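You operate a simulated robot arm through the tools that you are given. There is no shell and no other tool. Be economical: measure what you need, move in short steps, check, and stop when the job is done.

You are at the controls of a simulated robot arm. One attempt, no reset.

## Task
Tip the shuttle's bag of sugar back into the sugar hopper.
Fine: slide it out first; bag back in its row, hopper lid shut. Set down upright: bag thirty-one.

Only the result counts: the job must be done as asked and must still hold three seconds after the hand-in. Knocking over, shifting, dropping, spilling or breaking anything else fails it. Lids that push on must go on centred and level and be pressed home; caps that screw on are set level and turned clockwise until they are tight.

## Robot
A 7-joint arm with a two-finger parallel gripper, fixed in place. Base frame: the origin is at the foot of the arm, x ahead of it, y to its left, z up; the work surface is at about z = 0.82. Readings come in m, rad, newtons and seconds.
With the tool pointing down near the work surface it reaches from about 0.3 to 0.7 m from the base axis. Its first joint turns from -1.152 to 1.152 rad. Payload 1.57 kg.
The TCP is the grasp point between the finger pads, 0.03 m short of the fingertips. In the tool frame z runs along the fingers and y along their closing line. The gripper opens to 0.11 m. The fingers are 0.024 m wide and 0.012 m thick; the gripper's body (0.048 by 0.112 m) begins 0.078 m behind the TCP.
Orientation is told as [roll, pitch, yaw] about the base's x, y, z axes, in that order, counted from this pose: with the fingers straight down and closing along the base's y, the tool's x points along the base's -x, its y along +y and its z along -z.

## Interface
- The arm moves only by the tool arm_command. Its argument "rows" is a list of rows, each an object (a shift or turn left out is 0, a gripper value left out holds the last) with "delta_pos": the shift along the tool's x, y, z in m, a list of three; "rotation": the turn, a rotation vector about the tool's x, y, z in rad, a list of three; "claw": the finger opening in m, from 0 to 0.11. In form: [{"delta_pos": [x, y, z], "rotation": [wx, wy, wz], "claw": claw}, ...]. A call has 1 to 20 rows; each row is the pose to reach, as a shift and turn from the pose commanded when the call began, along the tool's axes at that moment. Each row takes 0.2 s and may step no farther than 0.05 m and 0.15 rad from the row before; otherwise, or with a gripper value out of range, the whole call is refused. Where a pose cannot be reached the arm comes as near as it can. A force on the tool above 70 N (or 10 N above the force at the start of the call, whichever is more), or a blocked arm, ends the call early, and 0.2 s more pass. The fingers move at their own pace (about 0.108 m/s each) and stop on an object; they squeeze with about 30 N. The grip force told is the motor's: it shows also when the fingers shut on nothing. Time passes only in rows, and 0.2 s behind the last, so rows that repeat a pose let the fingers close. The reply holds the time, the measured pose of the TCP, the force on the tool along the base axes, the opening and the grip force, in the units named above and with some noise, with the torque about the TCP (base axes, N m) and any sound that the robot's microphone picked up.
- Cameras (640 x 400 px; columns grow to the right, rows downward): "scene" is fixed at [0.1641, -0.3976, 1.3889]; the picture's right is [0.74, -0.67, 0.00], its down [-0.47, -0.52, -0.71] and it looks along [0.47, 0.53, -0.70] (base axes); focal length 214 px, centre (320, 200). "wrist" rides on the gripper at [0.07, 0.016, -0.141] in the tool frame; the picture's right is [-0.23, 0.97, 0.00], its down [-0.86, -0.20, -0.48] and it looks along [-0.47, -0.11, 0.88] (tool axes); focal length 222 px, centre (320, 200). There is no depth. A picture from a camera that has moved, and an enlarged one, comes with that camera's place and axes in the base frame and with its lens.
- snapshot(camera): a new picture of that camera. No time passes.
- inspect(camera, box): a new picture of the part [left, top, right, bottom] of that camera's present view, enlarged. No time passes.
- hand_in(): hands the job in; it is judged then, once.

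Work in short steps. Places have to be worked out from the pictures, the camera data and where the tool is seen: move nearer, look again, correct. Check each grasp and each placing, and mend what went wrong. You have 120 turns and 68 pictures in all, those below and enlarged ones among them. Open the gripper and draw the arm clear of the work before you hand the job in, unless the task says otherwise; then end with one line.

The tools are called after ">>>" as a command line: name --argument value ..., lists and objects as JSON in quotes. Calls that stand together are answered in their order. arm_command: Moves the arm, as the interface text tells. Its arguments: {"type":"object","properties":{"rows":{"type":"array","items":{"type":"object","properties":{"delta_pos":{"type":"array","items":{"type":"number"}},"rotation":{"type":"array","items":{"type":"number"}},"claw":{"type":"number"}}}}},"required":["rows"]} The other tools are called the same way: snapshot (camera) takes a picture; inspect (camera, box) takes an enlarged picture of a part of a camera's view; hand_in () hands the job in.

At the start:

```text
t: 0.0
ee_pos: [0.3876, 0.0463, 1.2659]
tool_rot: [0.0, -0.002, -0.001]
wrist_force: [-0.1, -0.2, 0.3]
wrist_torque: [0.0, 0.0, 0.0]
gripper_width: 0.1101
grip_force: 0.1
```

scene: 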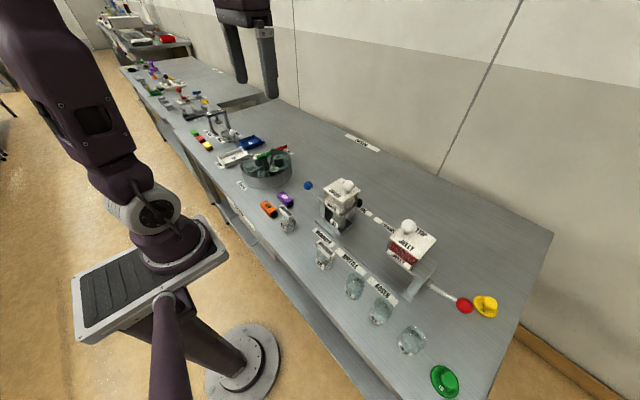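
wrist: 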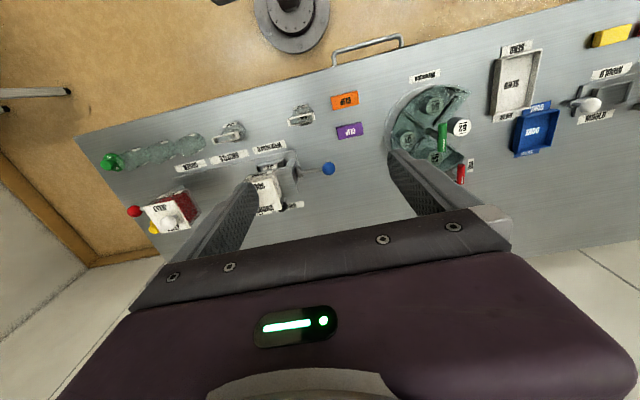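

The scene is crowded, so I'll zoom in on the labelled objects before moving.

>>> inspect --camera "scene" --box '[290, 160, 510, 400]'

>>> inspect --camera "scene" --box '[180, 90, 340, 240]'

>>> inspect --camera "wrist" --box '[80, 80, 380, 270]'

>>> inspect --camera "wrist" --box '[370, 0, 640, 220]'

```text
1.67 times, centred on (400, 280) of scene
camera zoom: at [0.1641, -0.3976, 1.3889], right [0.74, -0.67, 0.0], down [-0.47, -0.52, -0.71], along [0.47, 0.53, -0.7], focal length 358 px, centre (187, 67)
```

zoom: 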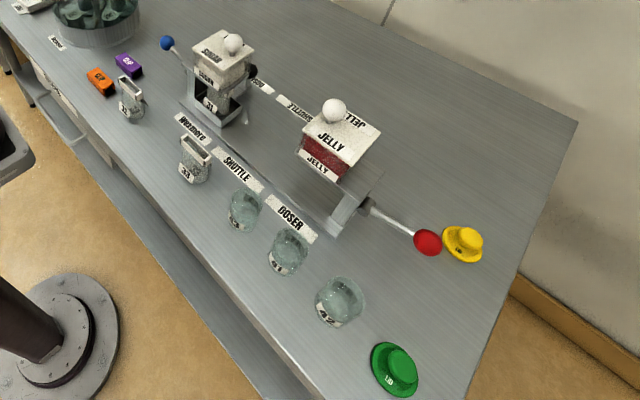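

```text
2.67 times, centred on (260, 165) of scene
camera zoom: at [0.1641, -0.3976, 1.3889], right [0.74, -0.67, 0.0], down [-0.47, -0.52, -0.71], along [0.47, 0.53, -0.7], focal length 572 px, centre (480, 293)
```

zoom: 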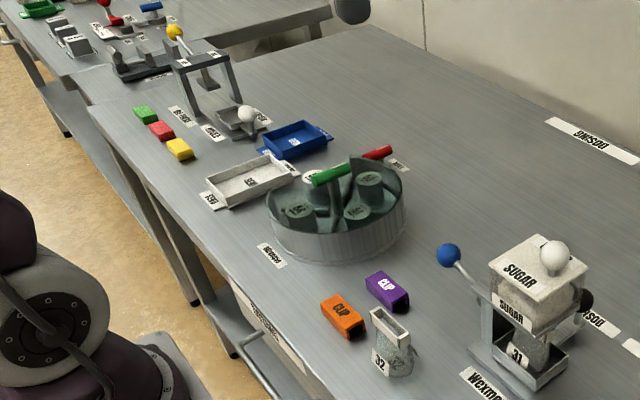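

```text
2.11 times, centred on (230, 175) of wrist
camera zoom: at [0.3178, 0.063, 1.4075], right [0.23, 0.97, 0.0], down [0.86, -0.2, 0.48], along [0.47, -0.11, -0.88], focal length 468 px, centre (510, 253)
```

zoom: 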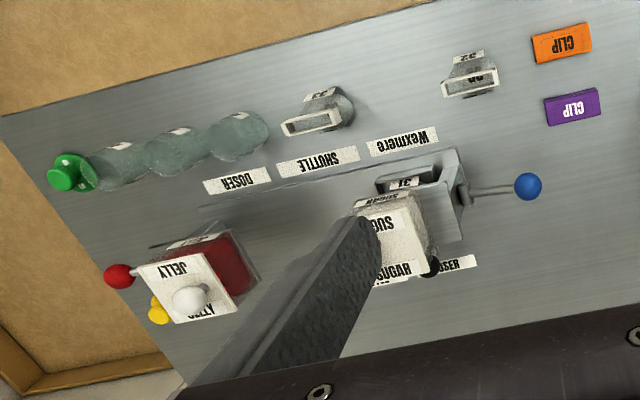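

```text
1.82 times, centred on (505, 110) of wrist
camera zoom: at [0.3178, 0.063, 1.4075], right [0.23, 0.97, 0.0], down [0.86, -0.2, 0.48], along [0.47, -0.11, -0.88], focal length 404 px, centre (-16, 364)
```

zoom: 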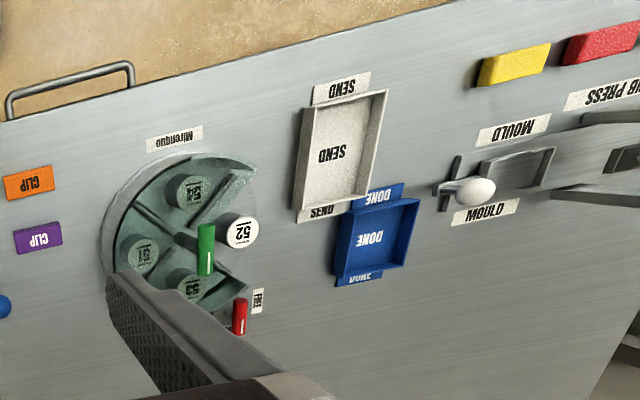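

Bags 32 and 33 stand at about (0.376, 0.003) and (0.372, −0.176), so the gap for bag 31 is near (0.374, −0.087). I need a close look at the dosing machine before touching it.

>>> inspect --camera "scene" --box '[295, 170, 391, 230]'

>>> inspect --camera "scene" --box '[370, 210, 482, 310]'

>>> arm_command --rows '[{"delta_pos": [0.012, -0.04, 0.015]}, {"delta_pos": [0.025, -0.08, 0.03]}, {"delta_pos": [0.037, -0.12, 0.045]}, {"delta_pos": [0.05, -0.16, 0.06]}]'

>>> snapshot --camera "wrist"

```text
6.67 times, centred on (343, 200) of scene
camera zoom: at [0.1641, -0.3976, 1.3889], right [0.74, -0.67, 0.0], down [-0.47, -0.52, -0.71], along [0.47, 0.53, -0.7], focal length 1430 px, centre (167, 200)
```

zoom: 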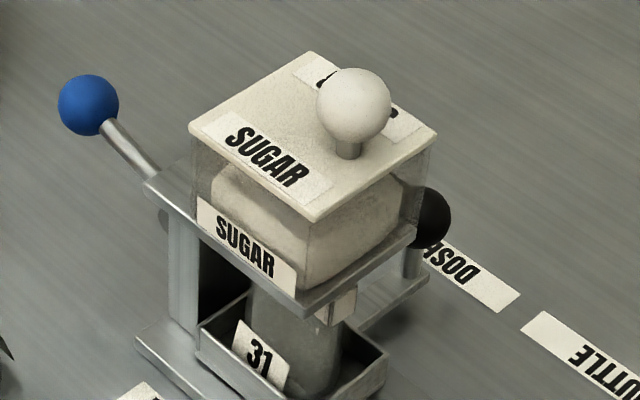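

```text
4.00 times, centred on (426, 260) of scene
camera zoom: at [0.1641, -0.3976, 1.3889], right [0.74, -0.67, 0.0], down [-0.47, -0.52, -0.71], along [0.47, 0.53, -0.7], focal length 858 px, centre (-104, -40)
```

zoom: 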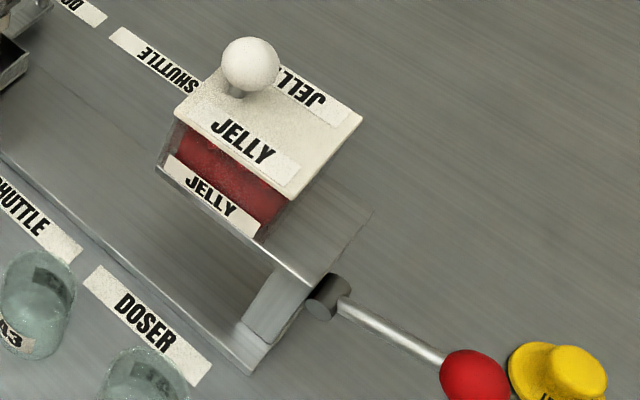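

```text
t: 1.0
ee_pos: [0.3372, -0.1135, 1.205]
tool_rot: [0.0, -0.002, 0.002]
wrist_force: [0.4, 0.2, -0.8]
wrist_torque: [0.01, 0.01, 0.02]
gripper_width: 0.1103
grip_force: 0.1
```

```text
59 pictures are left
camera wrist: at [0.2684, -0.0976, 1.3471], right [0.23, 0.97, 0.0], down [0.86, -0.2, 0.48], along [0.47, -0.11, -0.88], focal length 222 px, centre (320, 200)
```

wrist: 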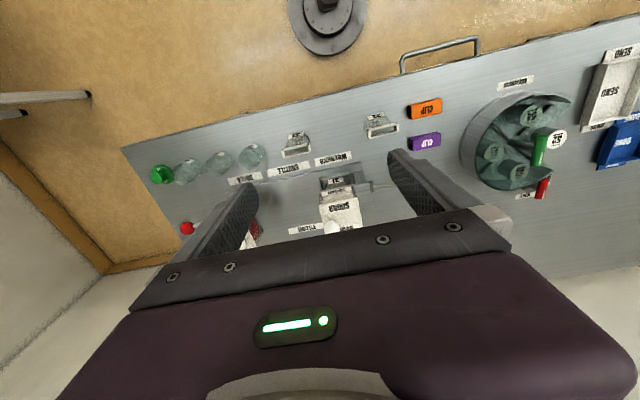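

The tray holding bag 31 sits under the sugar hopper, with a black ball behind it that may be the shuttle's handle. I'll zoom the wrist view.

>>> inspect --camera "wrist" --box '[220, 130, 412, 250]'

```text
3.33 times, centred on (316, 190) of wrist
camera zoom: at [0.2684, -0.0976, 1.3471], right [0.23, 0.97, 0.0], down [0.86, -0.2, 0.48], along [0.47, -0.11, -0.88], focal length 740 px, centre (333, 233)
```

zoom: 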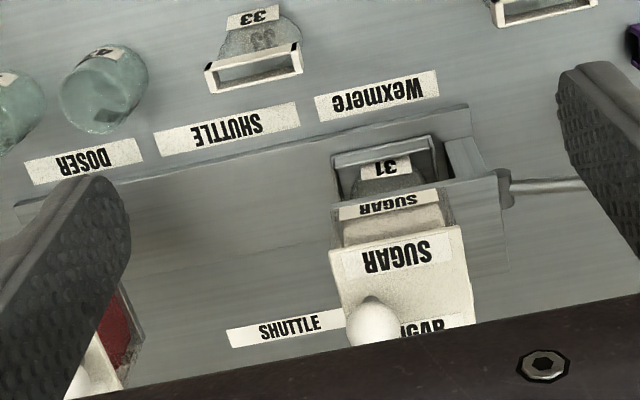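

Triangulation puts the sugar lid knob at about (0.500, −0.129, 1.023), and the lid spans x 0.468–0.543, y −0.142 to −0.07. The knob is off-centre, which suggests a hinge, so I'll move over the machine for a view from above.

>>> arm_command --rows '[{"delta_pos": [-0.04, -0.01, 0]}, {"delta_pos": [-0.08, -0.02, 0]}, {"delta_pos": [-0.12, -0.03, 0]}, {"delta_pos": [-0.16, -0.045, 0]}]'

>>> inspect --camera "wrist" --box '[220, 60, 420, 220]'

```text
t: 2.0
ee_pos: [0.4988, -0.1592, 1.2057]
tool_rot: [-0.001, -0.002, 0.001]
wrist_force: [0.3, -0.8, 0.5]
wrist_torque: [0.03, 0.02, 0.0]
gripper_width: 0.11
grip_force: 0.2
```

```text
2.50 times, centred on (320, 140) of wrist
camera zoom: at [0.4295, -0.1436, 1.3467], right [0.23, 0.97, 0.0], down [0.86, -0.2, 0.48], along [0.47, -0.11, -0.88], focal length 555 px, centre (320, 350)
```

zoom: 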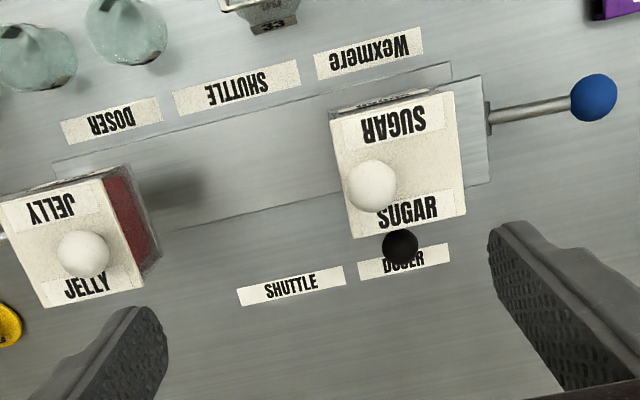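

The black ball is at about (0.593, −0.111, 0.883), about 30 mm across, in line with the tray and clear behind the hopper. It's the shuttle's handle, and the free gap between hoppers is centred near y = −0.217. I'll go above the ball, then descend.

>>> arm_command --rows '[{"delta_pos": [-0.03, 0.015, 0.02], "claw": 0.065}, {"delta_pos": [-0.06, 0.03, 0.04]}, {"delta_pos": [-0.094, 0.048, 0.06]}, {"delta_pos": [-0.094, 0.048, 0.1]}, {"delta_pos": [-0.094, 0.048, 0.145]}, {"delta_pos": [-0.094, 0.048, 0.19]}, {"delta_pos": [-0.094, 0.048, 0.23]}]'

>>> snapshot --camera "wrist"

>>> inspect --camera "scene" --box '[295, 130, 423, 230]'

```text
t: 3.6
ee_pos: [0.5923, -0.1112, 0.976]
tool_rot: [0.0, 0.0, 0.0]
wrist_force: [-0.9, -0.1, -0.2]
wrist_torque: [0.01, 0.02, 0.0]
gripper_width: 0.0654
grip_force: 0.0
```

```text
56 pictures are left
camera wrist: at [0.5218, -0.0956, 1.1182], right [0.23, 0.97, 0.0], down [0.85, -0.2, 0.48], along [0.47, -0.11, -0.88], focal length 222 px, centre (320, 200)
```

wrist: 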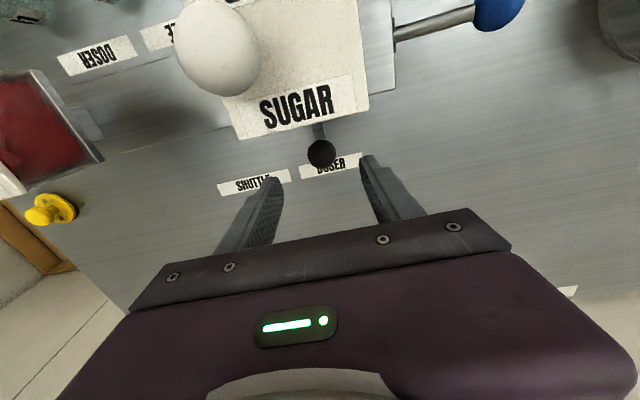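

```text
4.00 times, centred on (359, 180) of scene
camera zoom: at [0.1641, -0.3976, 1.3889], right [0.74, -0.67, 0.0], down [-0.47, -0.52, -0.71], along [0.47, 0.53, -0.7], focal length 858 px, centre (164, 280)
```

zoom: 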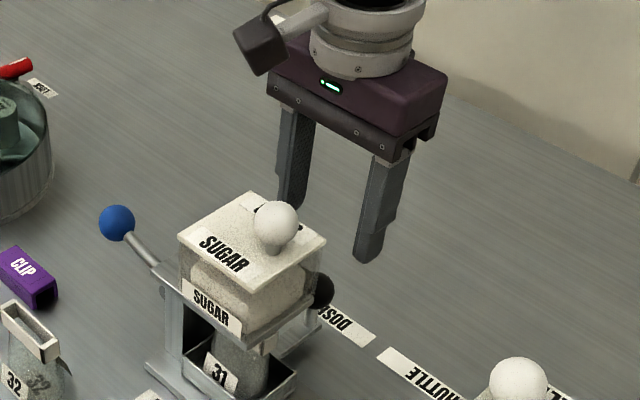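

A straight descent would put the wrist camera into the lid knob. I'll pitch the hand 0.52 rad so that it leans away from the hopper, then lower to the ball.

>>> arm_command --rows '[{"rotation": [0, 0.13, 0]}, {"rotation": [0, 0.26, 0]}, {"rotation": [0, 0.39, 0]}, {"rotation": [0, 0.52, 0]}, {"delta_pos": [0, 0, 0.04], "rotation": [0, 0.52, 0]}]'

>>> snapshot --camera "wrist"

```text
t: 4.8
ee_pos: [0.5736, -0.1028, 0.9568]
tool_rot: [-0.001, 0.498, -0.001]
wrist_force: [0.6, 0.2, 0.1]
wrist_torque: [0.01, -0.02, 0.01]
gripper_width: 0.0651
grip_force: 0.0
out of reach, approached as far as the arm can: row 4, 5
```

```text
54 pictures are left
camera wrist: at [0.581, -0.0876, 1.115], right [0.2, 0.97, -0.11], down [0.98, -0.2, 0.01], along [-0.01, -0.11, -0.99], focal length 222 px, centre (320, 200)
```

wrist: 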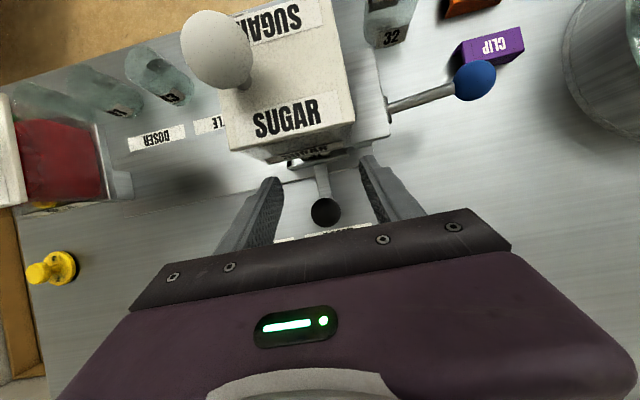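

A 0.52 rad tilt is out of reach out there. I'll ease back to about 0.28 rad, which still keeps the camera clear of the knob, and see where the arm settles.

>>> arm_command --rows '[{"rotation": [0, -0.12, 0]}, {"rotation": [0, -0.24, 0]}, {"rotation": [0, -0.24, 0]}]'

```text
t: 5.6
ee_pos: [0.5753, -0.1035, 0.9565]
tool_rot: [0.001, 0.28, -0.001]
wrist_force: [0.4, 0.3, 0.2]
wrist_torque: [-0.02, -0.03, -0.02]
gripper_width: 0.0651
grip_force: 0.0
```

The hand is now at 0.28 rad at (0.575, −0.1035, 0.9565). Next I move out over the ball and then down to its centre.

>>> arm_command --rows '[{"delta_pos": [-0.017, -0.0075, -0.0049]}, {"delta_pos": [-0.0238, -0.0075, 0.0187]}, {"delta_pos": [-0.0306, -0.0075, 0.0422]}, {"delta_pos": [-0.0373, -0.0075, 0.0657]}, {"delta_pos": [-0.0373, -0.0075, 0.0657]}]'

>>> snapshot --camera "wrist"

>>> inspect --camera "scene" --box '[295, 130, 423, 230]'

```text
t: 6.8
ee_pos: [0.5917, -0.109, 0.883]
tool_rot: [-0.001, 0.281, -0.001]
wrist_force: [1.1, 0.5, -0.1]
wrist_torque: [0.02, 0.01, 0.04]
gripper_width: 0.065
grip_force: 0.0
```

```text
53 pictures are left
camera wrist: at [0.5642, -0.0936, 1.0373], right [0.22, 0.97, -0.06], down [0.95, -0.2, 0.22], along [0.21, -0.11, -0.97], focal length 222 px, centre (320, 200)
```

wrist: 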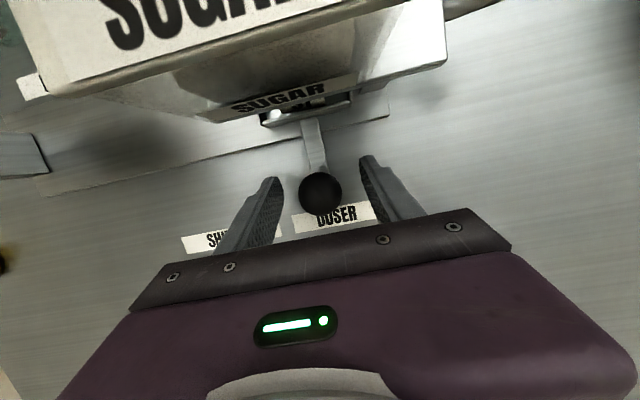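

```text
4.00 times, centred on (359, 180) of scene
camera zoom: at [0.1641, -0.3976, 1.3889], right [0.74, -0.67, 0.0], down [-0.47, -0.52, -0.71], along [0.47, 0.53, -0.7], focal length 858 px, centre (164, 280)
```

zoom: 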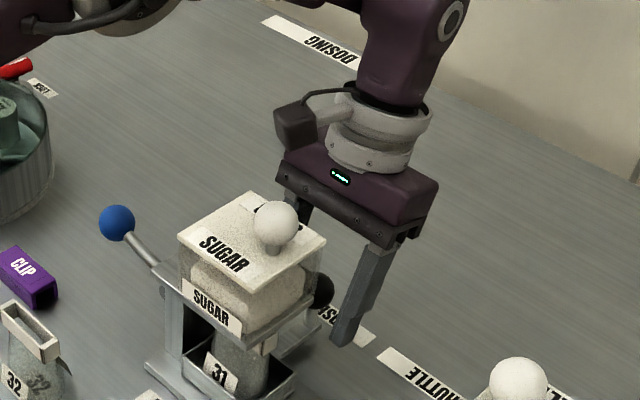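

The ball lies between the pads and the camera clears the knob. I'll close on it and slide a little along −y to test.

>>> arm_command --rows '[{"claw": 0.02}, {"claw": 0.02}, {"claw": 0.02}, {"delta_pos": [0, -0.01, 0]}, {"delta_pos": [0, -0.02, 0]}, {"delta_pos": [0, -0.03, 0]}]'

>>> inspect --camera "scene" --box '[295, 150, 423, 250]'

```text
t: 8.2
ee_pos: [0.5912, -0.1406, 0.8816]
tool_rot: [0.0, 0.279, -0.001]
wrist_force: [2.9, 1.4, -5.6]
wrist_torque: [-0.25, 0.41, 0.02]
gripper_width: 0.0314
grip_force: 40.0
```

```text
4.00 times, centred on (359, 200) of scene
camera zoom: at [0.1643, -0.3976, 1.3889], right [0.74, -0.67, 0.0], down [-0.47, -0.52, -0.71], along [0.47, 0.53, -0.7], focal length 858 px, centre (164, 200)
```

zoom: 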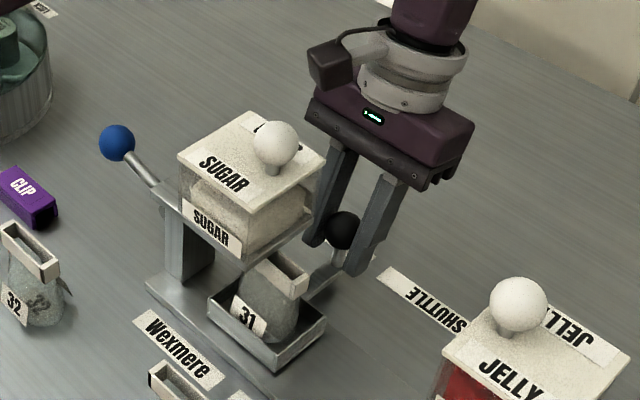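

The shuttle slides with the bag steady. I'll carry on to about the middle of the gap.

>>> arm_command --rows '[{"delta_pos": [0, -0.01, 0]}, {"delta_pos": [0, -0.02, 0]}, {"delta_pos": [0, -0.03, 0]}, {"delta_pos": [0, -0.04, 0]}, {"delta_pos": [0, -0.05, 0]}, {"delta_pos": [0, -0.06, 0]}, {"delta_pos": [0, -0.07, 0]}, {"delta_pos": [0, -0.077, 0]}, {"delta_pos": [0, -0.077, 0]}]'

>>> inspect --camera "scene" --box '[295, 170, 455, 295]'

```text
t: 10.2
ee_pos: [0.5933, -0.2157, 0.8821]
tool_rot: [0.0, 0.281, 0.0]
wrist_force: [-12.0, 1.6, -9.1]
wrist_torque: [0.14, 0.02, -0.12]
gripper_width: 0.0315
grip_force: 40.1
```

```text
3.20 times, centred on (375, 232) of scene
camera zoom: at [0.164, -0.3976, 1.3889], right [0.74, -0.67, 0.0], down [-0.47, -0.52, -0.71], along [0.47, 0.53, -0.7], focal length 686 px, centre (144, 96)
```

zoom: 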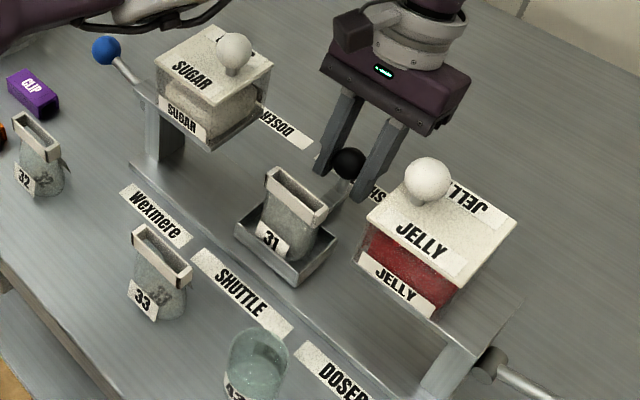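

The tray is out in the gap with bag 31 upright. I'll release the ball, rise, and then level the hand.

>>> arm_command --rows '[{"claw": 0.06}, {"claw": 0.06}, {"claw": 0.06}, {"delta_pos": [0.011, 0, -0.038]}, {"delta_pos": [0.022, 0, -0.077]}, {"delta_pos": [0.033, 0, -0.115]}, {"delta_pos": [0.044, 0, -0.154]}, {"delta_pos": [0.055, 0, -0.192]}, {"delta_pos": [0.066, 0, -0.23], "rotation": [0, -0.14, 0]}, {"delta_pos": [0.066, 0, -0.23], "rotation": [0, -0.28, 0]}]'

>>> inspect --camera "scene" --box '[295, 170, 423, 270]'

>>> snapshot --camera "wrist"

```text
t: 12.4
ee_pos: [0.5952, -0.2154, 1.122]
tool_rot: [-0.001, -0.003, 0.0]
wrist_force: [-0.3, -0.8, -0.1]
wrist_torque: [0.02, 0.03, -0.03]
gripper_width: 0.06
grip_force: 0.0
out of reach, approached as far as the arm can: row 5, 6, 7, 8, 9
```

```text
4.00 times, centred on (359, 220) of scene
camera zoom: at [0.164, -0.3976, 1.3889], right [0.74, -0.67, 0.0], down [-0.47, -0.52, -0.71], along [0.47, 0.53, -0.7], focal length 858 px, centre (164, 120)
```

zoom: 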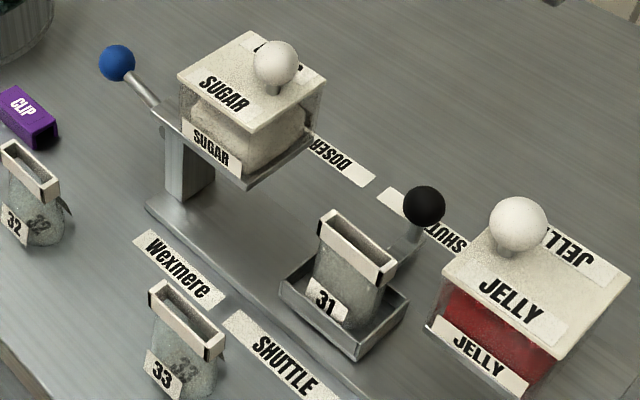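

```text
48 pictures are left
camera wrist: at [0.5255, -0.2, 1.2637], right [0.23, 0.97, 0.0], down [0.85, -0.2, 0.48], along [0.47, -0.11, -0.88], focal length 222 px, centre (320, 200)
```

wrist: 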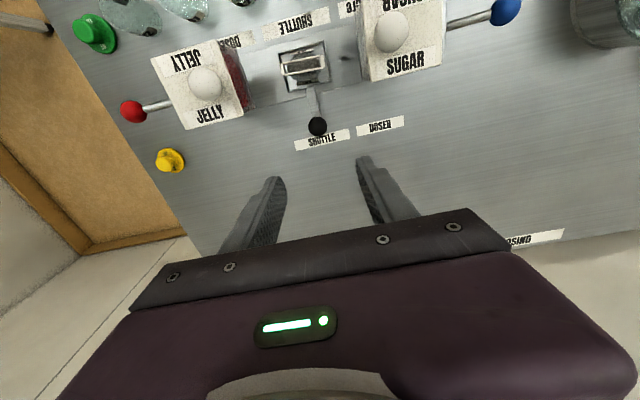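

The tray and bag are clear of the hopper. Now I'll check the lid for a hinge, viewing its +y side.

>>> arm_command --rows '[{"delta_pos": [0.03, 0.04, 0]}, {"delta_pos": [0.06, 0.08, 0]}, {"delta_pos": [0.07, 0.125, 0]}, {"delta_pos": [0.07, 0.17, 0]}, {"delta_pos": [0.07, 0.215, 0]}]'

>>> inspect --camera "wrist" --box '[130, 40, 370, 200]'

```text
t: 13.6
ee_pos: [0.5259, -0.0022, 1.1201]
tool_rot: [-0.001, 0.001, -0.002]
wrist_force: [-0.2, 0.8, 0.7]
wrist_torque: [-0.03, -0.01, -0.03]
gripper_width: 0.06
grip_force: 0.0
```

```text
2.50 times, centred on (250, 120) of wrist
camera zoom: at [0.4552, 0.0142, 1.2622], right [0.23, 0.97, 0.0], down [0.85, -0.2, 0.48], along [0.47, -0.11, -0.88], focal length 555 px, centre (495, 400)
```

zoom: 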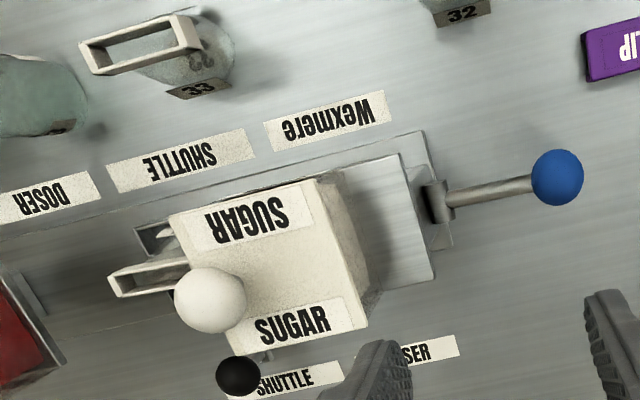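

No hinge hardware is visible, though the off-centre knob hints at a hinge on the +y edge. I'll yaw 90° so the fingers pinch the knob along x, which would let it pivot if it is hinged, and hover above it.

>>> arm_command --rows '[{"delta_pos": [0.003, -0.012, 0], "rotation": [0, 0, -0.143]}, {"delta_pos": [0.005, -0.024, 0], "rotation": [0, 0, -0.286]}, {"delta_pos": [0.008, -0.036, 0], "rotation": [0, 0, -0.429]}, {"delta_pos": [0.01, -0.048, 0], "rotation": [0, 0, -0.572]}, {"delta_pos": [0.013, -0.06, 0], "rotation": [0, 0, -0.715]}, {"delta_pos": [0.015, -0.072, 0], "rotation": [0, 0, -0.858]}, {"delta_pos": [0.018, -0.084, 0], "rotation": [0, 0, -1.0]}, {"delta_pos": [0.02, -0.096, 0], "rotation": [0, 0, -1.143]}, {"delta_pos": [0.022, -0.108, 0], "rotation": [0, 0, -1.286]}, {"delta_pos": [0.024, -0.118, 0], "rotation": [0, 0, -1.429]}, {"delta_pos": [0.026, -0.127, 0], "rotation": [0, 0, -1.571]}]'

>>> snapshot --camera "wrist"

```text
t: 16.0
ee_pos: [0.4957, -0.1286, 1.122]
tool_rot: [0.0, 0.001, 1.575]
wrist_force: [-0.1, -0.3, 0.6]
wrist_torque: [0.0, -0.01, -0.02]
gripper_width: 0.0598
grip_force: 0.1
```

```text
46 pictures are left
camera wrist: at [0.4802, -0.1982, 1.2635], right [-0.97, 0.22, 0.0], down [0.2, 0.86, 0.48], along [0.11, 0.47, -0.88], focal length 222 px, centre (320, 200)
```

wrist: 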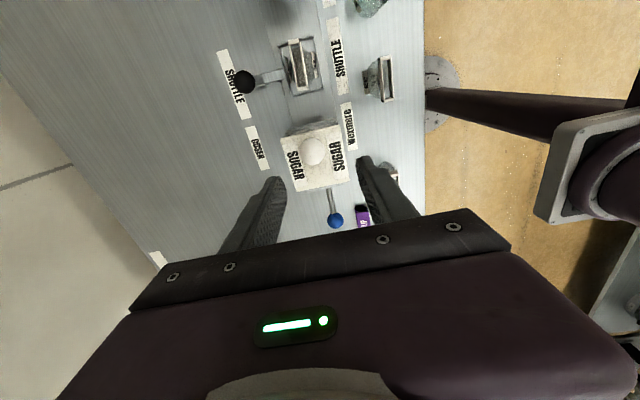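

The knob shows at (0.5005, −0.130), just off the hand's centre. I'll descend with a small correction to TCP z ≈ 1.03, close, and lift 8 mm to see how the lid behaves.

>>> arm_command --rows '[{"delta_pos": [0.001, -0.0045, 0.03]}, {"delta_pos": [0.001, -0.0045, 0.06]}, {"delta_pos": [0.001, -0.0045, 0.092]}, {"delta_pos": [0.001, -0.0045, 0.092], "claw": 0.02}, {"delta_pos": [0.001, -0.0045, 0.092], "claw": 0.02}, {"delta_pos": [0.001, -0.0045, 0.092], "claw": 0.02}]'

>>> arm_command --rows '[{"delta_pos": [0, 0, -0.003]}, {"delta_pos": [0, 0, -0.006]}, {"delta_pos": [0, 0, -0.01]}, {"delta_pos": [0, 0, -0.01]}]'

>>> inspect --camera "scene" --box '[300, 165, 380, 225]'

```text
t: 17.4
ee_pos: [0.503, -0.1293, 1.0299]
tool_rot: [-0.004, 0.0, 1.57]
wrist_force: [14.8, -1.9, 1.0]
wrist_torque: [0.01, -0.21, -0.04]
gripper_width: 0.0338
grip_force: 7.8
```

```text
t: 18.4
ee_pos: [0.5026, -0.1296, 1.0391]
tool_rot: [0.0, 0.001, 1.572]
wrist_force: [18.0, 5.5, -4.8]
wrist_torque: [0.05, -0.18, 0.07]
gripper_width: 0.0351
grip_force: 8.5
```

```text
6.67 times, centred on (340, 195) of scene
camera zoom: at [0.1647, -0.3974, 1.3889], right [0.74, -0.67, 0.0], down [-0.47, -0.52, -0.71], along [0.47, 0.53, -0.7], focal length 1430 px, centre (187, 233)
```

zoom: 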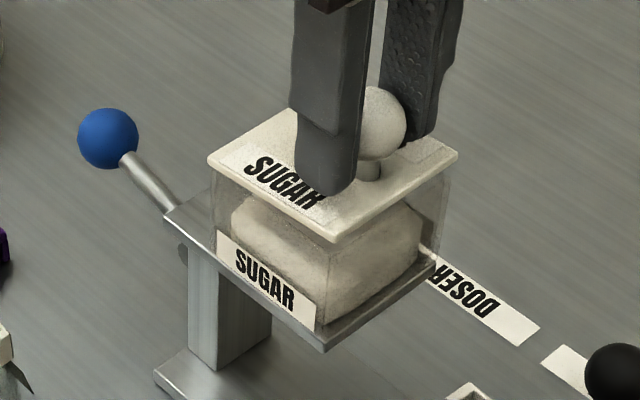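

Only the +x finger touches (18 N sideways), so the hand is a few mm too far in +x. I'll open, shift 3 mm to −x, go back down and re-close.

>>> arm_command --rows '[{"claw": 0.06}, {"delta_pos": [0, 0.003, 0.013], "claw": 0.06}, {"delta_pos": [0, 0.003, 0.013], "claw": 0.06}, {"delta_pos": [0, 0.003, 0.013], "claw": 0.02}, {"delta_pos": [0, 0.003, 0.013], "claw": 0.02}, {"delta_pos": [0, 0.003, 0.013], "claw": 0.02}, {"delta_pos": [0, 0.003, 0.013], "claw": 0.02}]'

```text
t: 20.0
ee_pos: [0.5001, -0.1297, 1.0252]
tool_rot: [-0.005, -0.001, 1.57]
wrist_force: [21.0, -0.8, 5.3]
wrist_torque: [0.25, -0.24, 0.01]
gripper_width: 0.0392
grip_force: 10.6
```

The contact surface stayed at x ≈ 0.520 (the ball's +x side), so the ball's centre is really near x ≈ 0.505 and my correction went the wrong way. I'll open, move +x 5 mm and re-close.

>>> arm_command --rows '[{"claw": 0.06}, {"delta_pos": [0, -0.005, 0], "claw": 0.06}, {"delta_pos": [0, -0.005, 0], "claw": 0.06}, {"delta_pos": [0, -0.005, 0], "claw": 0.02}, {"delta_pos": [0, -0.005, 0], "claw": 0.02}, {"delta_pos": [0, -0.005, 0], "claw": 0.02}, {"delta_pos": [0, -0.005, 0], "claw": 0.02}]'

```text
t: 21.6
ee_pos: [0.5045, -0.1294, 1.0253]
tool_rot: [-0.003, -0.001, 1.574]
wrist_force: [21.9, 0.2, -2.4]
wrist_torque: [-0.14, -0.11, 0.02]
gripper_width: 0.029
grip_force: 38.7
```

Now both fingers hold the ball (0.029 m, 39 N). I'll relieve the sideways strain slightly and lift 8 mm to test.

>>> arm_command --rows '[{"delta_pos": [0, -0.0015, -0.002]}, {"delta_pos": [0, -0.0015, -0.005]}, {"delta_pos": [0, -0.0015, -0.008]}, {"delta_pos": [0, -0.0015, -0.008]}]'

>>> inspect --camera "scene" --box '[300, 165, 380, 225]'

```text
t: 22.6
ee_pos: [0.5047, -0.1278, 1.0326]
tool_rot: [0.003, -0.006, 1.571]
wrist_force: [11.7, 23.6, -22.9]
wrist_torque: [-0.13, -0.07, 0.09]
gripper_width: 0.0293
grip_force: 38.9
```

```text
6.67 times, centred on (340, 195) of scene
camera zoom: at [0.1648, -0.397, 1.389], right [0.74, -0.67, 0.0], down [-0.47, -0.52, -0.71], along [0.47, 0.53, -0.7], focal length 1430 px, centre (187, 233)
```

zoom: 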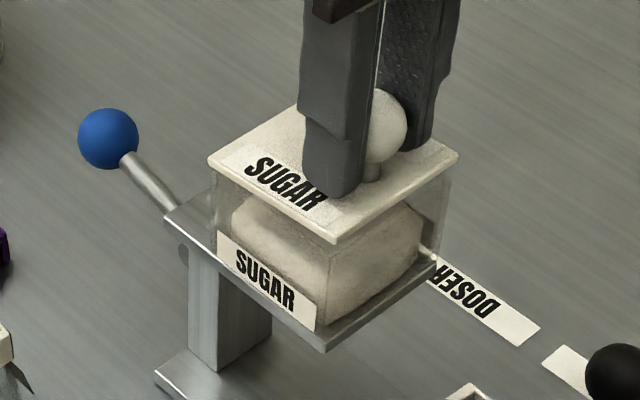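

The reaction (+24 N in y, −23 N in z) points towards the +y edge, which is what a hinge on that side would give. I'll re-grip at ball height and follow a hinge arc for the first 15°.

>>> arm_command --rows '[{"claw": 0.05}, {"delta_pos": [0, 0, 0.009], "claw": 0.05}, {"delta_pos": [0, 0, 0.009], "claw": 0.02}, {"delta_pos": [0, 0, 0.009], "claw": 0.02}, {"delta_pos": [0, 0, 0.009], "claw": 0.02}, {"delta_pos": [-0.0036, 0, 0.0041]}, {"delta_pos": [-0.0075, 0, -0.0007]}, {"delta_pos": [-0.0118, 0, -0.005]}, {"delta_pos": [-0.0118, 0, -0.005]}]'

>>> inspect --camera "scene" --box '[300, 165, 380, 225]'

```text
t: 24.6
ee_pos: [0.5048, -0.1185, 1.0383]
tool_rot: [-0.001, -0.001, 1.572]
wrist_force: [6.9, -17.6, -5.0]
wrist_torque: [-1.08, 0.01, 0.01]
gripper_width: 0.0289
grip_force: 39.1
```

```text
6.67 times, centred on (340, 195) of scene
camera zoom: at [0.1644, -0.3981, 1.3887], right [0.74, -0.67, 0.0], down [-0.47, -0.52, -0.71], along [0.47, 0.53, -0.7], focal length 1430 px, centre (187, 233)
```

zoom: 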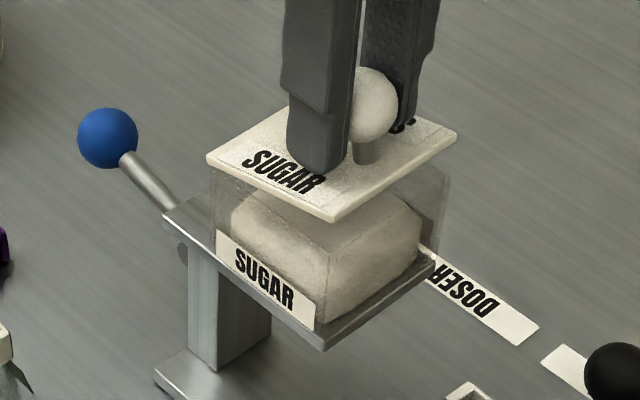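

The lid is hinged at its +y edge and has begun to open, with the fingertips now pressing on it. I'll tilt the hand along with the lid as I follow the arc (hinge ≈ y −0.071, z 0.986).

>>> arm_command --rows '[{"delta_pos": [0.001, 0, 0], "rotation": [0, 0.13, 0]}, {"delta_pos": [0.001, 0, 0], "rotation": [0, 0.26, 0]}, {"delta_pos": [-0.0067, 0, -0.0061], "rotation": [0, 0.4, 0]}, {"delta_pos": [-0.0152, 0, -0.011], "rotation": [0, 0.54, 0]}, {"delta_pos": [-0.0242, 0, -0.0147], "rotation": [0, 0.68, 0]}]'

>>> inspect --camera "scene" --box '[290, 145, 386, 217]'

```text
t: 25.8
ee_pos: [0.5041, -0.0928, 1.051]
tool_rot: [-0.001, 0.678, 1.571]
wrist_force: [8.9, 13.5, -23.9]
wrist_torque: [0.41, 0.01, 0.12]
gripper_width: 0.029
grip_force: 38.7
```

```text
5.56 times, centred on (338, 181) of scene
camera zoom: at [0.1647, -0.3973, 1.3889], right [0.74, -0.67, 0.0], down [-0.47, -0.52, -0.71], along [0.47, 0.53, -0.7], focal length 1192 px, centre (220, 306)
```

zoom: 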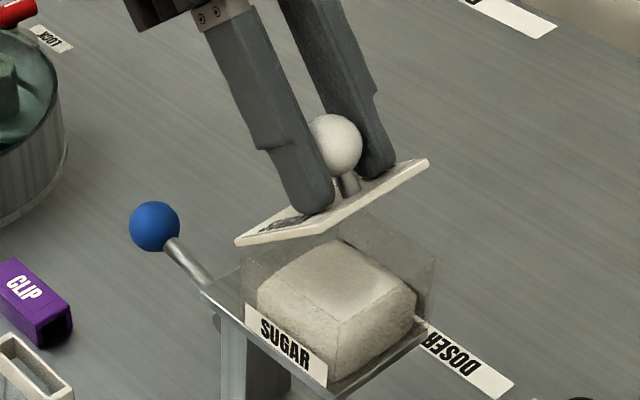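

The lid is at about 40° and following. I'll continue to about 71° with a slightly smaller radius.

>>> arm_command --rows '[{"delta_pos": [-0.0071, 0, -0.0069], "rotation": [0, 0.14, 0]}, {"delta_pos": [-0.0138, 0, -0.0137], "rotation": [0, 0.28, 0]}, {"delta_pos": [-0.0214, 0, -0.0194], "rotation": [0, 0.42, 0]}, {"delta_pos": [-0.0298, 0, -0.0241], "rotation": [0, 0.56, 0]}]'

>>> inspect --camera "scene" --box '[290, 145, 386, 217]'

```text
t: 26.8
ee_pos: [0.5055, -0.0563, 1.0536]
tool_rot: [-0.002, 1.244, 1.568]
wrist_force: [7.0, 4.6, 0.1]
wrist_torque: [0.32, -0.06, 0.11]
gripper_width: 0.0292
grip_force: 38.4
```

```text
5.56 times, centred on (338, 181) of scene
camera zoom: at [0.1643, -0.3975, 1.3889], right [0.74, -0.67, 0.0], down [-0.47, -0.52, -0.71], along [0.47, 0.53, -0.7], focal length 1192 px, centre (220, 306)
```

zoom: 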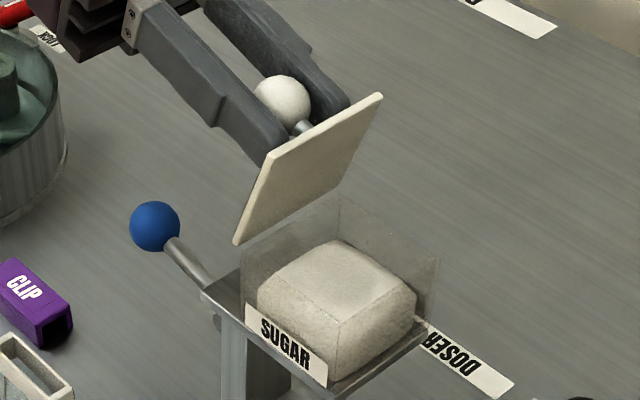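

The lid is at about 71° with low forces. I'll carry on past vertical.

>>> arm_command --rows '[{"delta_pos": [-0.0058, 0, -0.0078], "rotation": [0, 0.13, 0]}, {"delta_pos": [-0.0128, 0, -0.0147], "rotation": [0, 0.25, 0]}, {"delta_pos": [-0.0205, 0, -0.0207], "rotation": [0, 0.32, 0]}]'

>>> inspect --camera "scene" --box '[280, 145, 376, 217]'

```text
t: 27.6
ee_pos: [0.5049, -0.0293, 1.0418]
tool_rot: [-0.153, 1.562, 1.418]
wrist_force: [13.3, -14.4, 7.3]
wrist_torque: [-1.09, 0.03, 0.0]
gripper_width: 0.0295
grip_force: 38.9
```

```text
5.56 times, centred on (328, 181) of scene
camera zoom: at [0.1644, -0.398, 1.3887], right [0.74, -0.67, 0.0], down [-0.47, -0.52, -0.71], along [0.47, 0.53, -0.7], focal length 1192 px, centre (276, 306)
```

zoom: 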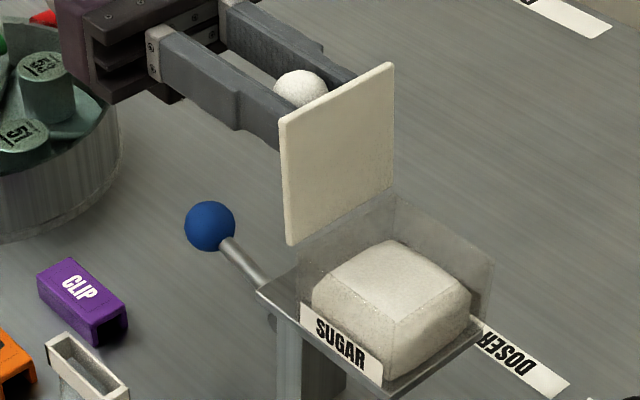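

The lid is at about vertical. The torque suggests the hand's angle lags the lid's, so I'll turn the hand a bit more and move a few degrees further, watching for a stop.

>>> arm_command --rows '[{"rotation": [0, 0.1, 0]}, {"delta_pos": [-0.0045, 0, -0.0045], "rotation": [0, 0.17, 0]}, {"delta_pos": [-0.0045, 0, -0.0045], "rotation": [0, 0.17, 0]}]'

>>> inspect --camera "scene" --box '[280, 145, 376, 217]'

```text
t: 28.4
ee_pos: [0.5052, -0.0246, 1.0343]
tool_rot: [3.138, 1.412, -1.572]
wrist_force: [7.5, 11.4, -11.0]
wrist_torque: [1.07, 0.01, 0.1]
gripper_width: 0.0292
grip_force: 39.4
```

```text
5.56 times, centred on (328, 181) of scene
camera zoom: at [0.1645, -0.3973, 1.3889], right [0.74, -0.67, 0.0], down [-0.47, -0.52, -0.71], along [0.47, 0.53, -0.7], focal length 1192 px, centre (276, 306)
```

zoom: 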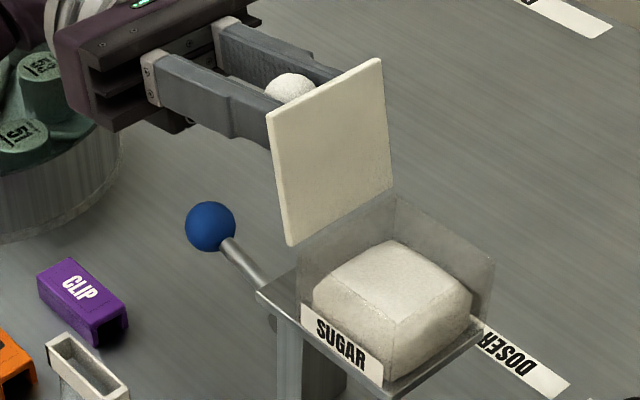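

The lid is past vertical with no stop yet. I'll nudge it a few degrees more and open the fingers slowly, to see whether it stays.

>>> arm_command --rows '[{"delta_pos": [-0.0038, 0, -0.0077]}, {"delta_pos": [-0.0038, 0, -0.0077], "claw": 0.035}, {"delta_pos": [-0.0038, 0, -0.0077], "claw": 0.06}, {"delta_pos": [-0.0038, 0, -0.0077], "claw": 0.06}]'

>>> inspect --camera "scene" --box '[250, 120, 378, 220]'

```text
t: 29.4
ee_pos: [0.5046, -0.0191, 1.0316]
tool_rot: [-3.141, 1.412, -1.572]
wrist_force: [-0.5, -0.3, 0.0]
wrist_torque: [0.03, -0.04, 0.03]
gripper_width: 0.0598
grip_force: 0.2
```

```text
4.00 times, centred on (314, 170) of scene
camera zoom: at [0.1641, -0.3976, 1.3889], right [0.74, -0.67, 0.0], down [-0.47, -0.52, -0.71], along [0.47, 0.53, -0.7], focal length 858 px, centre (344, 320)
```

zoom: 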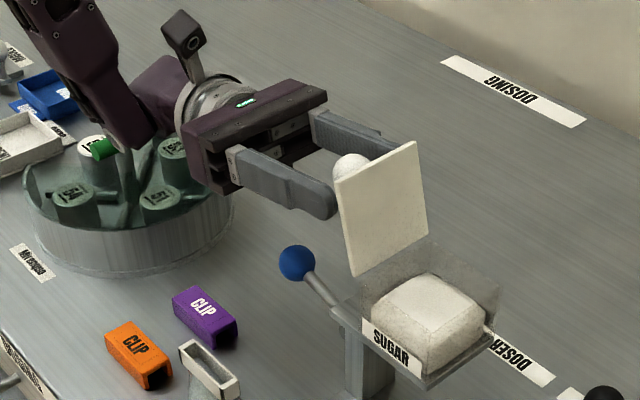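

The lid rests open at its stop without force. I'll back off a little in +y, rise, and bring the hand upright again.

>>> arm_command --rows '[{"delta_pos": [0.0019, 0, -0.0118]}, {"delta_pos": [0.0414, 0, -0.0055]}, {"delta_pos": [0.081, 0, 0.0008]}, {"delta_pos": [0.1203, 0, 0.0071]}, {"delta_pos": [0.16, 0, 0.0134], "rotation": [0, -0.145, 0]}, {"delta_pos": [0.16, 0, 0.0134], "rotation": [0, -0.29, 0]}, {"delta_pos": [0.16, 0, 0.0134], "rotation": [0, -0.435, 0]}, {"delta_pos": [0.16, 0, 0.0134], "rotation": [0, -0.58, 0]}, {"delta_pos": [0.16, 0, 0.0134], "rotation": [0, -0.725, 0]}, {"delta_pos": [0.16, 0, 0.0134], "rotation": [0, -0.87, 0]}, {"delta_pos": [0.16, 0, 0.0134], "rotation": [0, -1.015, 0]}, {"delta_pos": [0.16, 0, 0.0134], "rotation": [0, -1.16, 0]}, {"delta_pos": [0.16, 0, 0.0134], "rotation": [0, -1.305, 0]}, {"delta_pos": [0.16, 0, 0.0134], "rotation": [0, -1.45, 0]}, {"delta_pos": [0.16, 0, 0.0134], "rotation": [0, -1.595, 0]}, {"delta_pos": [0.16, 0, 0.0134], "rotation": [0, -1.73, 0]}]'

>>> snapshot --camera "scene"

>>> inspect --camera "scene" --box '[330, 200, 410, 260]'

```text
t: 32.8
ee_pos: [0.5046, -0.005, 1.1915]
tool_rot: [-0.001, -0.003, 1.572]
wrist_force: [-0.8, -0.3, 0.1]
wrist_torque: [-0.04, -0.02, -0.02]
gripper_width: 0.0602
grip_force: 0.1
```

```text
37 pictures are left
```

scene: 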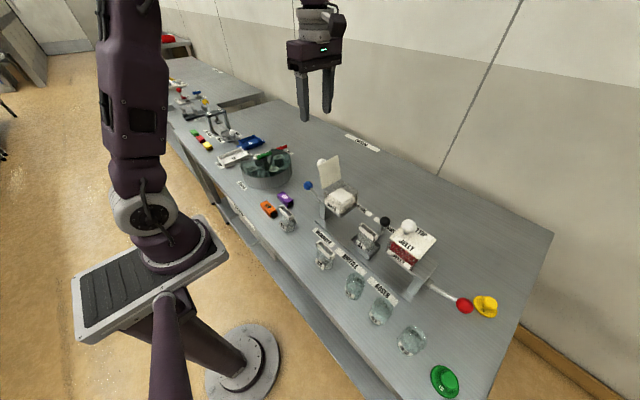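

```text
6.67 times, centred on (370, 230) of scene
camera zoom: at [0.1641, -0.3976, 1.3889], right [0.74, -0.67, 0.0], down [-0.47, -0.52, -0.71], along [0.47, 0.53, -0.7], focal length 1430 px, centre (-13, 0)
```

zoom: 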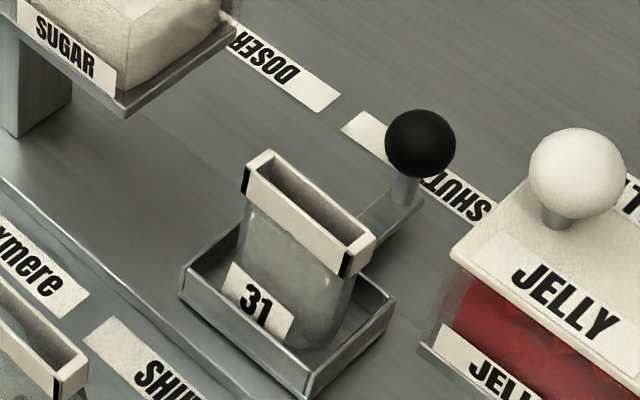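

The hopper is open. I plan to take the bag by the two narrow ends of its rim with the hand leaning back (camera on top), then roll the hand over the hopper to tip it. First I'll test that yaw 180° is reachable at a free staging point.

>>> arm_command --rows '[{"delta_pos": [0.018, 0.008, 0], "rotation": [0, 0, -0.143]}, {"delta_pos": [0.036, 0.016, 0], "rotation": [0, 0, -0.286]}, {"delta_pos": [0.054, 0.024, 0], "rotation": [0, 0, -0.429]}, {"delta_pos": [0.072, 0.032, 0], "rotation": [0, 0, -0.572]}, {"delta_pos": [0.09, 0.04, 0], "rotation": [0, 0, -0.715]}, {"delta_pos": [0.108, 0.048, 0], "rotation": [0, 0, -0.858]}, {"delta_pos": [0.126, 0.056, 0], "rotation": [0, 0, -1.0]}, {"delta_pos": [0.144, 0.064, 0], "rotation": [0, 0, -1.143]}, {"delta_pos": [0.162, 0.072, 0], "rotation": [0, 0, -1.286]}, {"delta_pos": [0.18, 0.08, 0], "rotation": [0, 0, -1.429]}, {"delta_pos": [0.195, 0.085, 0], "rotation": [0, 0, -1.571]}]'

```text
t: 35.2
ee_pos: [0.4625, -0.1831, 1.1963]
tool_rot: [0.003, 0.0, -3.142]
wrist_force: [-0.1, 0.8, 0.6]
wrist_torque: [-0.01, 0.01, -0.01]
gripper_width: 0.0601
grip_force: 0.0
out of reach, approached as far as the arm can: row 10, 11
```

Yaw 180° works here, but it's near a joint limit. I'll test leaning the hand back from this pose.

>>> arm_command --rows '[{"rotation": [0, 0.14, 0]}, {"rotation": [0, 0.28, 0]}, {"rotation": [0, 0.42, 0]}, {"rotation": [0, 0.56, 0]}, {"rotation": [0, 0.7, 0]}, {"rotation": [0, 0.84, 0]}]'

```text
t: 36.6
ee_pos: [0.5394, -0.1931, 1.1775]
tool_rot: [0.172, 0.93, -3.074]
wrist_force: [0.0, 0.3, -0.3]
wrist_torque: [0.0, 0.01, 0.01]
gripper_width: 0.0597
grip_force: 0.1
out of reach, approached as far as the arm can: row 1, 2, 3, 4, 5, 6
```

That pose was pinned by a wrist limit. The better choice is to grasp camera-below (yaw 0) and pour camera-on-top with the hand pointing radially. I'll return to vertical here and read the pose.

>>> arm_command --rows '[{"rotation": [0, -0.14, 0]}, {"rotation": [0, -0.28, 0]}, {"rotation": [0, -0.42, 0]}, {"rotation": [0, -0.56, 0]}, {"rotation": [0, -0.7, 0]}, {"rotation": [0, -0.84, 0]}]'

```text
t: 38.0
ee_pos: [0.541, -0.1902, 1.1813]
tool_rot: [0.108, 0.093, 3.08]
wrist_force: [1.2, -0.2, 0.9]
wrist_torque: [0.0, 0.03, 0.0]
gripper_width: 0.06
grip_force: 0.0
out of reach, approached as far as the arm can: row 1, 2, 3
```

The arm's pose is clamped to what it reached. I'll go above the open hopper with the hand vertical at yaw ≈ 2.94 (radial), as the starting point for a tilt test.

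>>> arm_command --rows '[{"delta_pos": [-0.02, -0.04, -0.01], "rotation": [0.054, -0.046, 0.07]}, {"delta_pos": [-0.041, -0.083, -0.02], "rotation": [0.108, -0.093, 0.14]}]'

>>> arm_command --rows '[{"rotation": [0, 0.14, 0]}, {"rotation": [0, 0.28, 0]}, {"rotation": [0, 0.42, 0]}, {"rotation": [0, 0.56, 0]}, {"rotation": [0, 0.7, 0]}, {"rotation": [0, 0.84, 0]}, {"rotation": [0, 0.98, 0]}, {"rotation": [0, 1.12, 0]}, {"rotation": [0, 1.26, 0]}, {"rotation": [0, 1.4, 0]}]'

```text
t: 38.6
ee_pos: [0.504, -0.1026, 1.1883]
tool_rot: [-0.009, 0.01, 2.934]
wrist_force: [-0.9, -0.6, 0.6]
wrist_torque: [-0.03, 0.0, -0.04]
gripper_width: 0.0599
grip_force: 0.0
```

```text
t: 40.8
ee_pos: [0.5001, -0.0963, 1.2673]
tool_rot: [-0.067, 1.402, 2.869]
wrist_force: [0.0, 0.2, -0.2]
wrist_torque: [0.03, -0.01, -0.03]
gripper_width: 0.0598
grip_force: 0.0
out of reach, approached as far as the arm can: row 6, 7, 8, 9, 10
```

A radial horizontal hand is only reachable too high up, while leaning along y worked well for the lid. New plan: lift the bag vertically, set it down upright on the free table behind the lever, and regrasp it with the hand leaning to +y. Then roll it over the hopper. First I bring the hand upright.

>>> arm_command --rows '[{"rotation": [0, -0.14, 0]}, {"rotation": [0, -0.28, 0]}, {"rotation": [0, -0.42, 0]}, {"rotation": [0, -0.56, 0]}, {"rotation": [0, -0.7, 0]}, {"rotation": [0, -0.84, 0]}, {"rotation": [0, -0.98, 0]}, {"rotation": [0, -1.12, 0]}, {"rotation": [0, -1.26, 0]}, {"rotation": [0, -1.4, 0]}]'

```text
t: 43.0
ee_pos: [0.37, -0.0464, 1.25]
tool_rot: [-0.059, 0.238, 2.933]
wrist_force: [-0.2, 0.4, -0.1]
wrist_torque: [-0.03, 0.05, 0.01]
gripper_width: 0.0598
grip_force: 0.1
out of reach, approached as far as the arm can: row 3, 6, 7, 8, 9, 10
```

The hand drifted inward near its limits to (0.37, −0.05, 1.25). I'll remove the residual tilt while moving outward, then unwind the yaw in stages.

>>> arm_command --rows '[{"delta_pos": [0.03, -0.006, 0], "rotation": [0.03, -0.119, 0]}, {"delta_pos": [0.06, -0.012, 0], "rotation": [0.059, -0.238, 0]}, {"delta_pos": [0.09, -0.018, 0], "rotation": [0.059, -0.238, 0]}]'

```text
t: 43.8
ee_pos: [0.3421, -0.0055, 1.2659]
tool_rot: [-0.152, 0.059, 2.947]
wrist_force: [-0.2, -0.6, 0.7]
wrist_torque: [0.02, -0.02, -0.01]
gripper_width: 0.0597
grip_force: 0.1
out of reach, approached as far as the arm can: row 1, 2, 3
```

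It's still pinned by the wrist's limit, so I'll unwind the yaw now, which moves away from that limit.

>>> arm_command --rows '[{"rotation": [0, 0, 0.14]}, {"rotation": [0, 0, 0.28]}, {"rotation": [0, 0, 0.42]}, {"rotation": [0, 0, 0.56]}, {"rotation": [0, 0, 0.7]}, {"rotation": [0, 0, 0.84]}, {"rotation": [0, 0, 0.98]}, {"rotation": [0, 0, 1.12]}, {"rotation": [0, 0, 1.26]}, {"rotation": [0, 0, 1.4]}]'

```text
t: 46.0
ee_pos: [0.3398, -0.0038, 1.2656]
tool_rot: [-0.085, -0.138, 1.556]
wrist_force: [0.2, -0.2, -0.1]
wrist_torque: [0.0, 0.02, 0.01]
gripper_width: 0.0599
grip_force: 0.0
```

The yaw has unwound to 1.56. I'll level the hand and move outward, then continue unwinding to −1.57.

>>> arm_command --rows '[{"delta_pos": [0.025, -0.025, 0.0], "rotation": [-0.043, 0.069, 0]}, {"delta_pos": [0.05, -0.05, 0.01], "rotation": [-0.085, 0.138, 0]}, {"delta_pos": [0.075, -0.075, 0.02], "rotation": [-0.085, 0.138, 0]}, {"delta_pos": [0.1, -0.1, 0.03], "rotation": [-0.085, 0.138, 0]}]'

>>> arm_command --rows '[{"rotation": [0, 0, 0.14]}, {"rotation": [0, 0, 0.28]}, {"rotation": [0, 0, 0.42]}, {"rotation": [0, 0, 0.56]}, {"rotation": [0, 0, 0.7]}, {"rotation": [0, 0, 0.84]}, {"rotation": [0, 0, 0.98]}, {"rotation": [0, 0, 1.12]}, {"rotation": [0, 0, 1.26]}, {"rotation": [0, 0, 1.4]}, {"rotation": [0, 0, 1.54]}, {"rotation": [0, 0, 1.68]}, {"rotation": [0, 0, 1.82]}, {"rotation": [0, 0, 1.96]}, {"rotation": [0, 0, 2.1]}, {"rotation": [0, 0, 2.24]}, {"rotation": [0, 0, 2.38]}, {"rotation": [0, 0, 2.52]}, {"rotation": [0, 0, 2.66]}, {"rotation": [0, 0, 2.8]}]'

```text
t: 47.0
ee_pos: [0.3386, 0.0052, 1.2114]
tool_rot: [-0.091, -0.066, 1.556]
wrist_force: [0.8, -0.1, -0.6]
wrist_torque: [0.0, 0.0, 0.0]
gripper_width: 0.0597
grip_force: 0.1
out of reach, approached as far as the arm can: row 1, 2, 3, 4
```

```text
t: 51.2
ee_pos: [0.2554, -0.0845, 1.1077]
tool_rot: [0.249, 0.022, -1.191]
wrist_force: [0.2, -0.1, 0.0]
wrist_torque: [0.12, -0.01, 0.03]
gripper_width: 0.0599
grip_force: 0.1
out of reach, approached as far as the arm can: row 15, 16, 17, 18, 19, 20
```

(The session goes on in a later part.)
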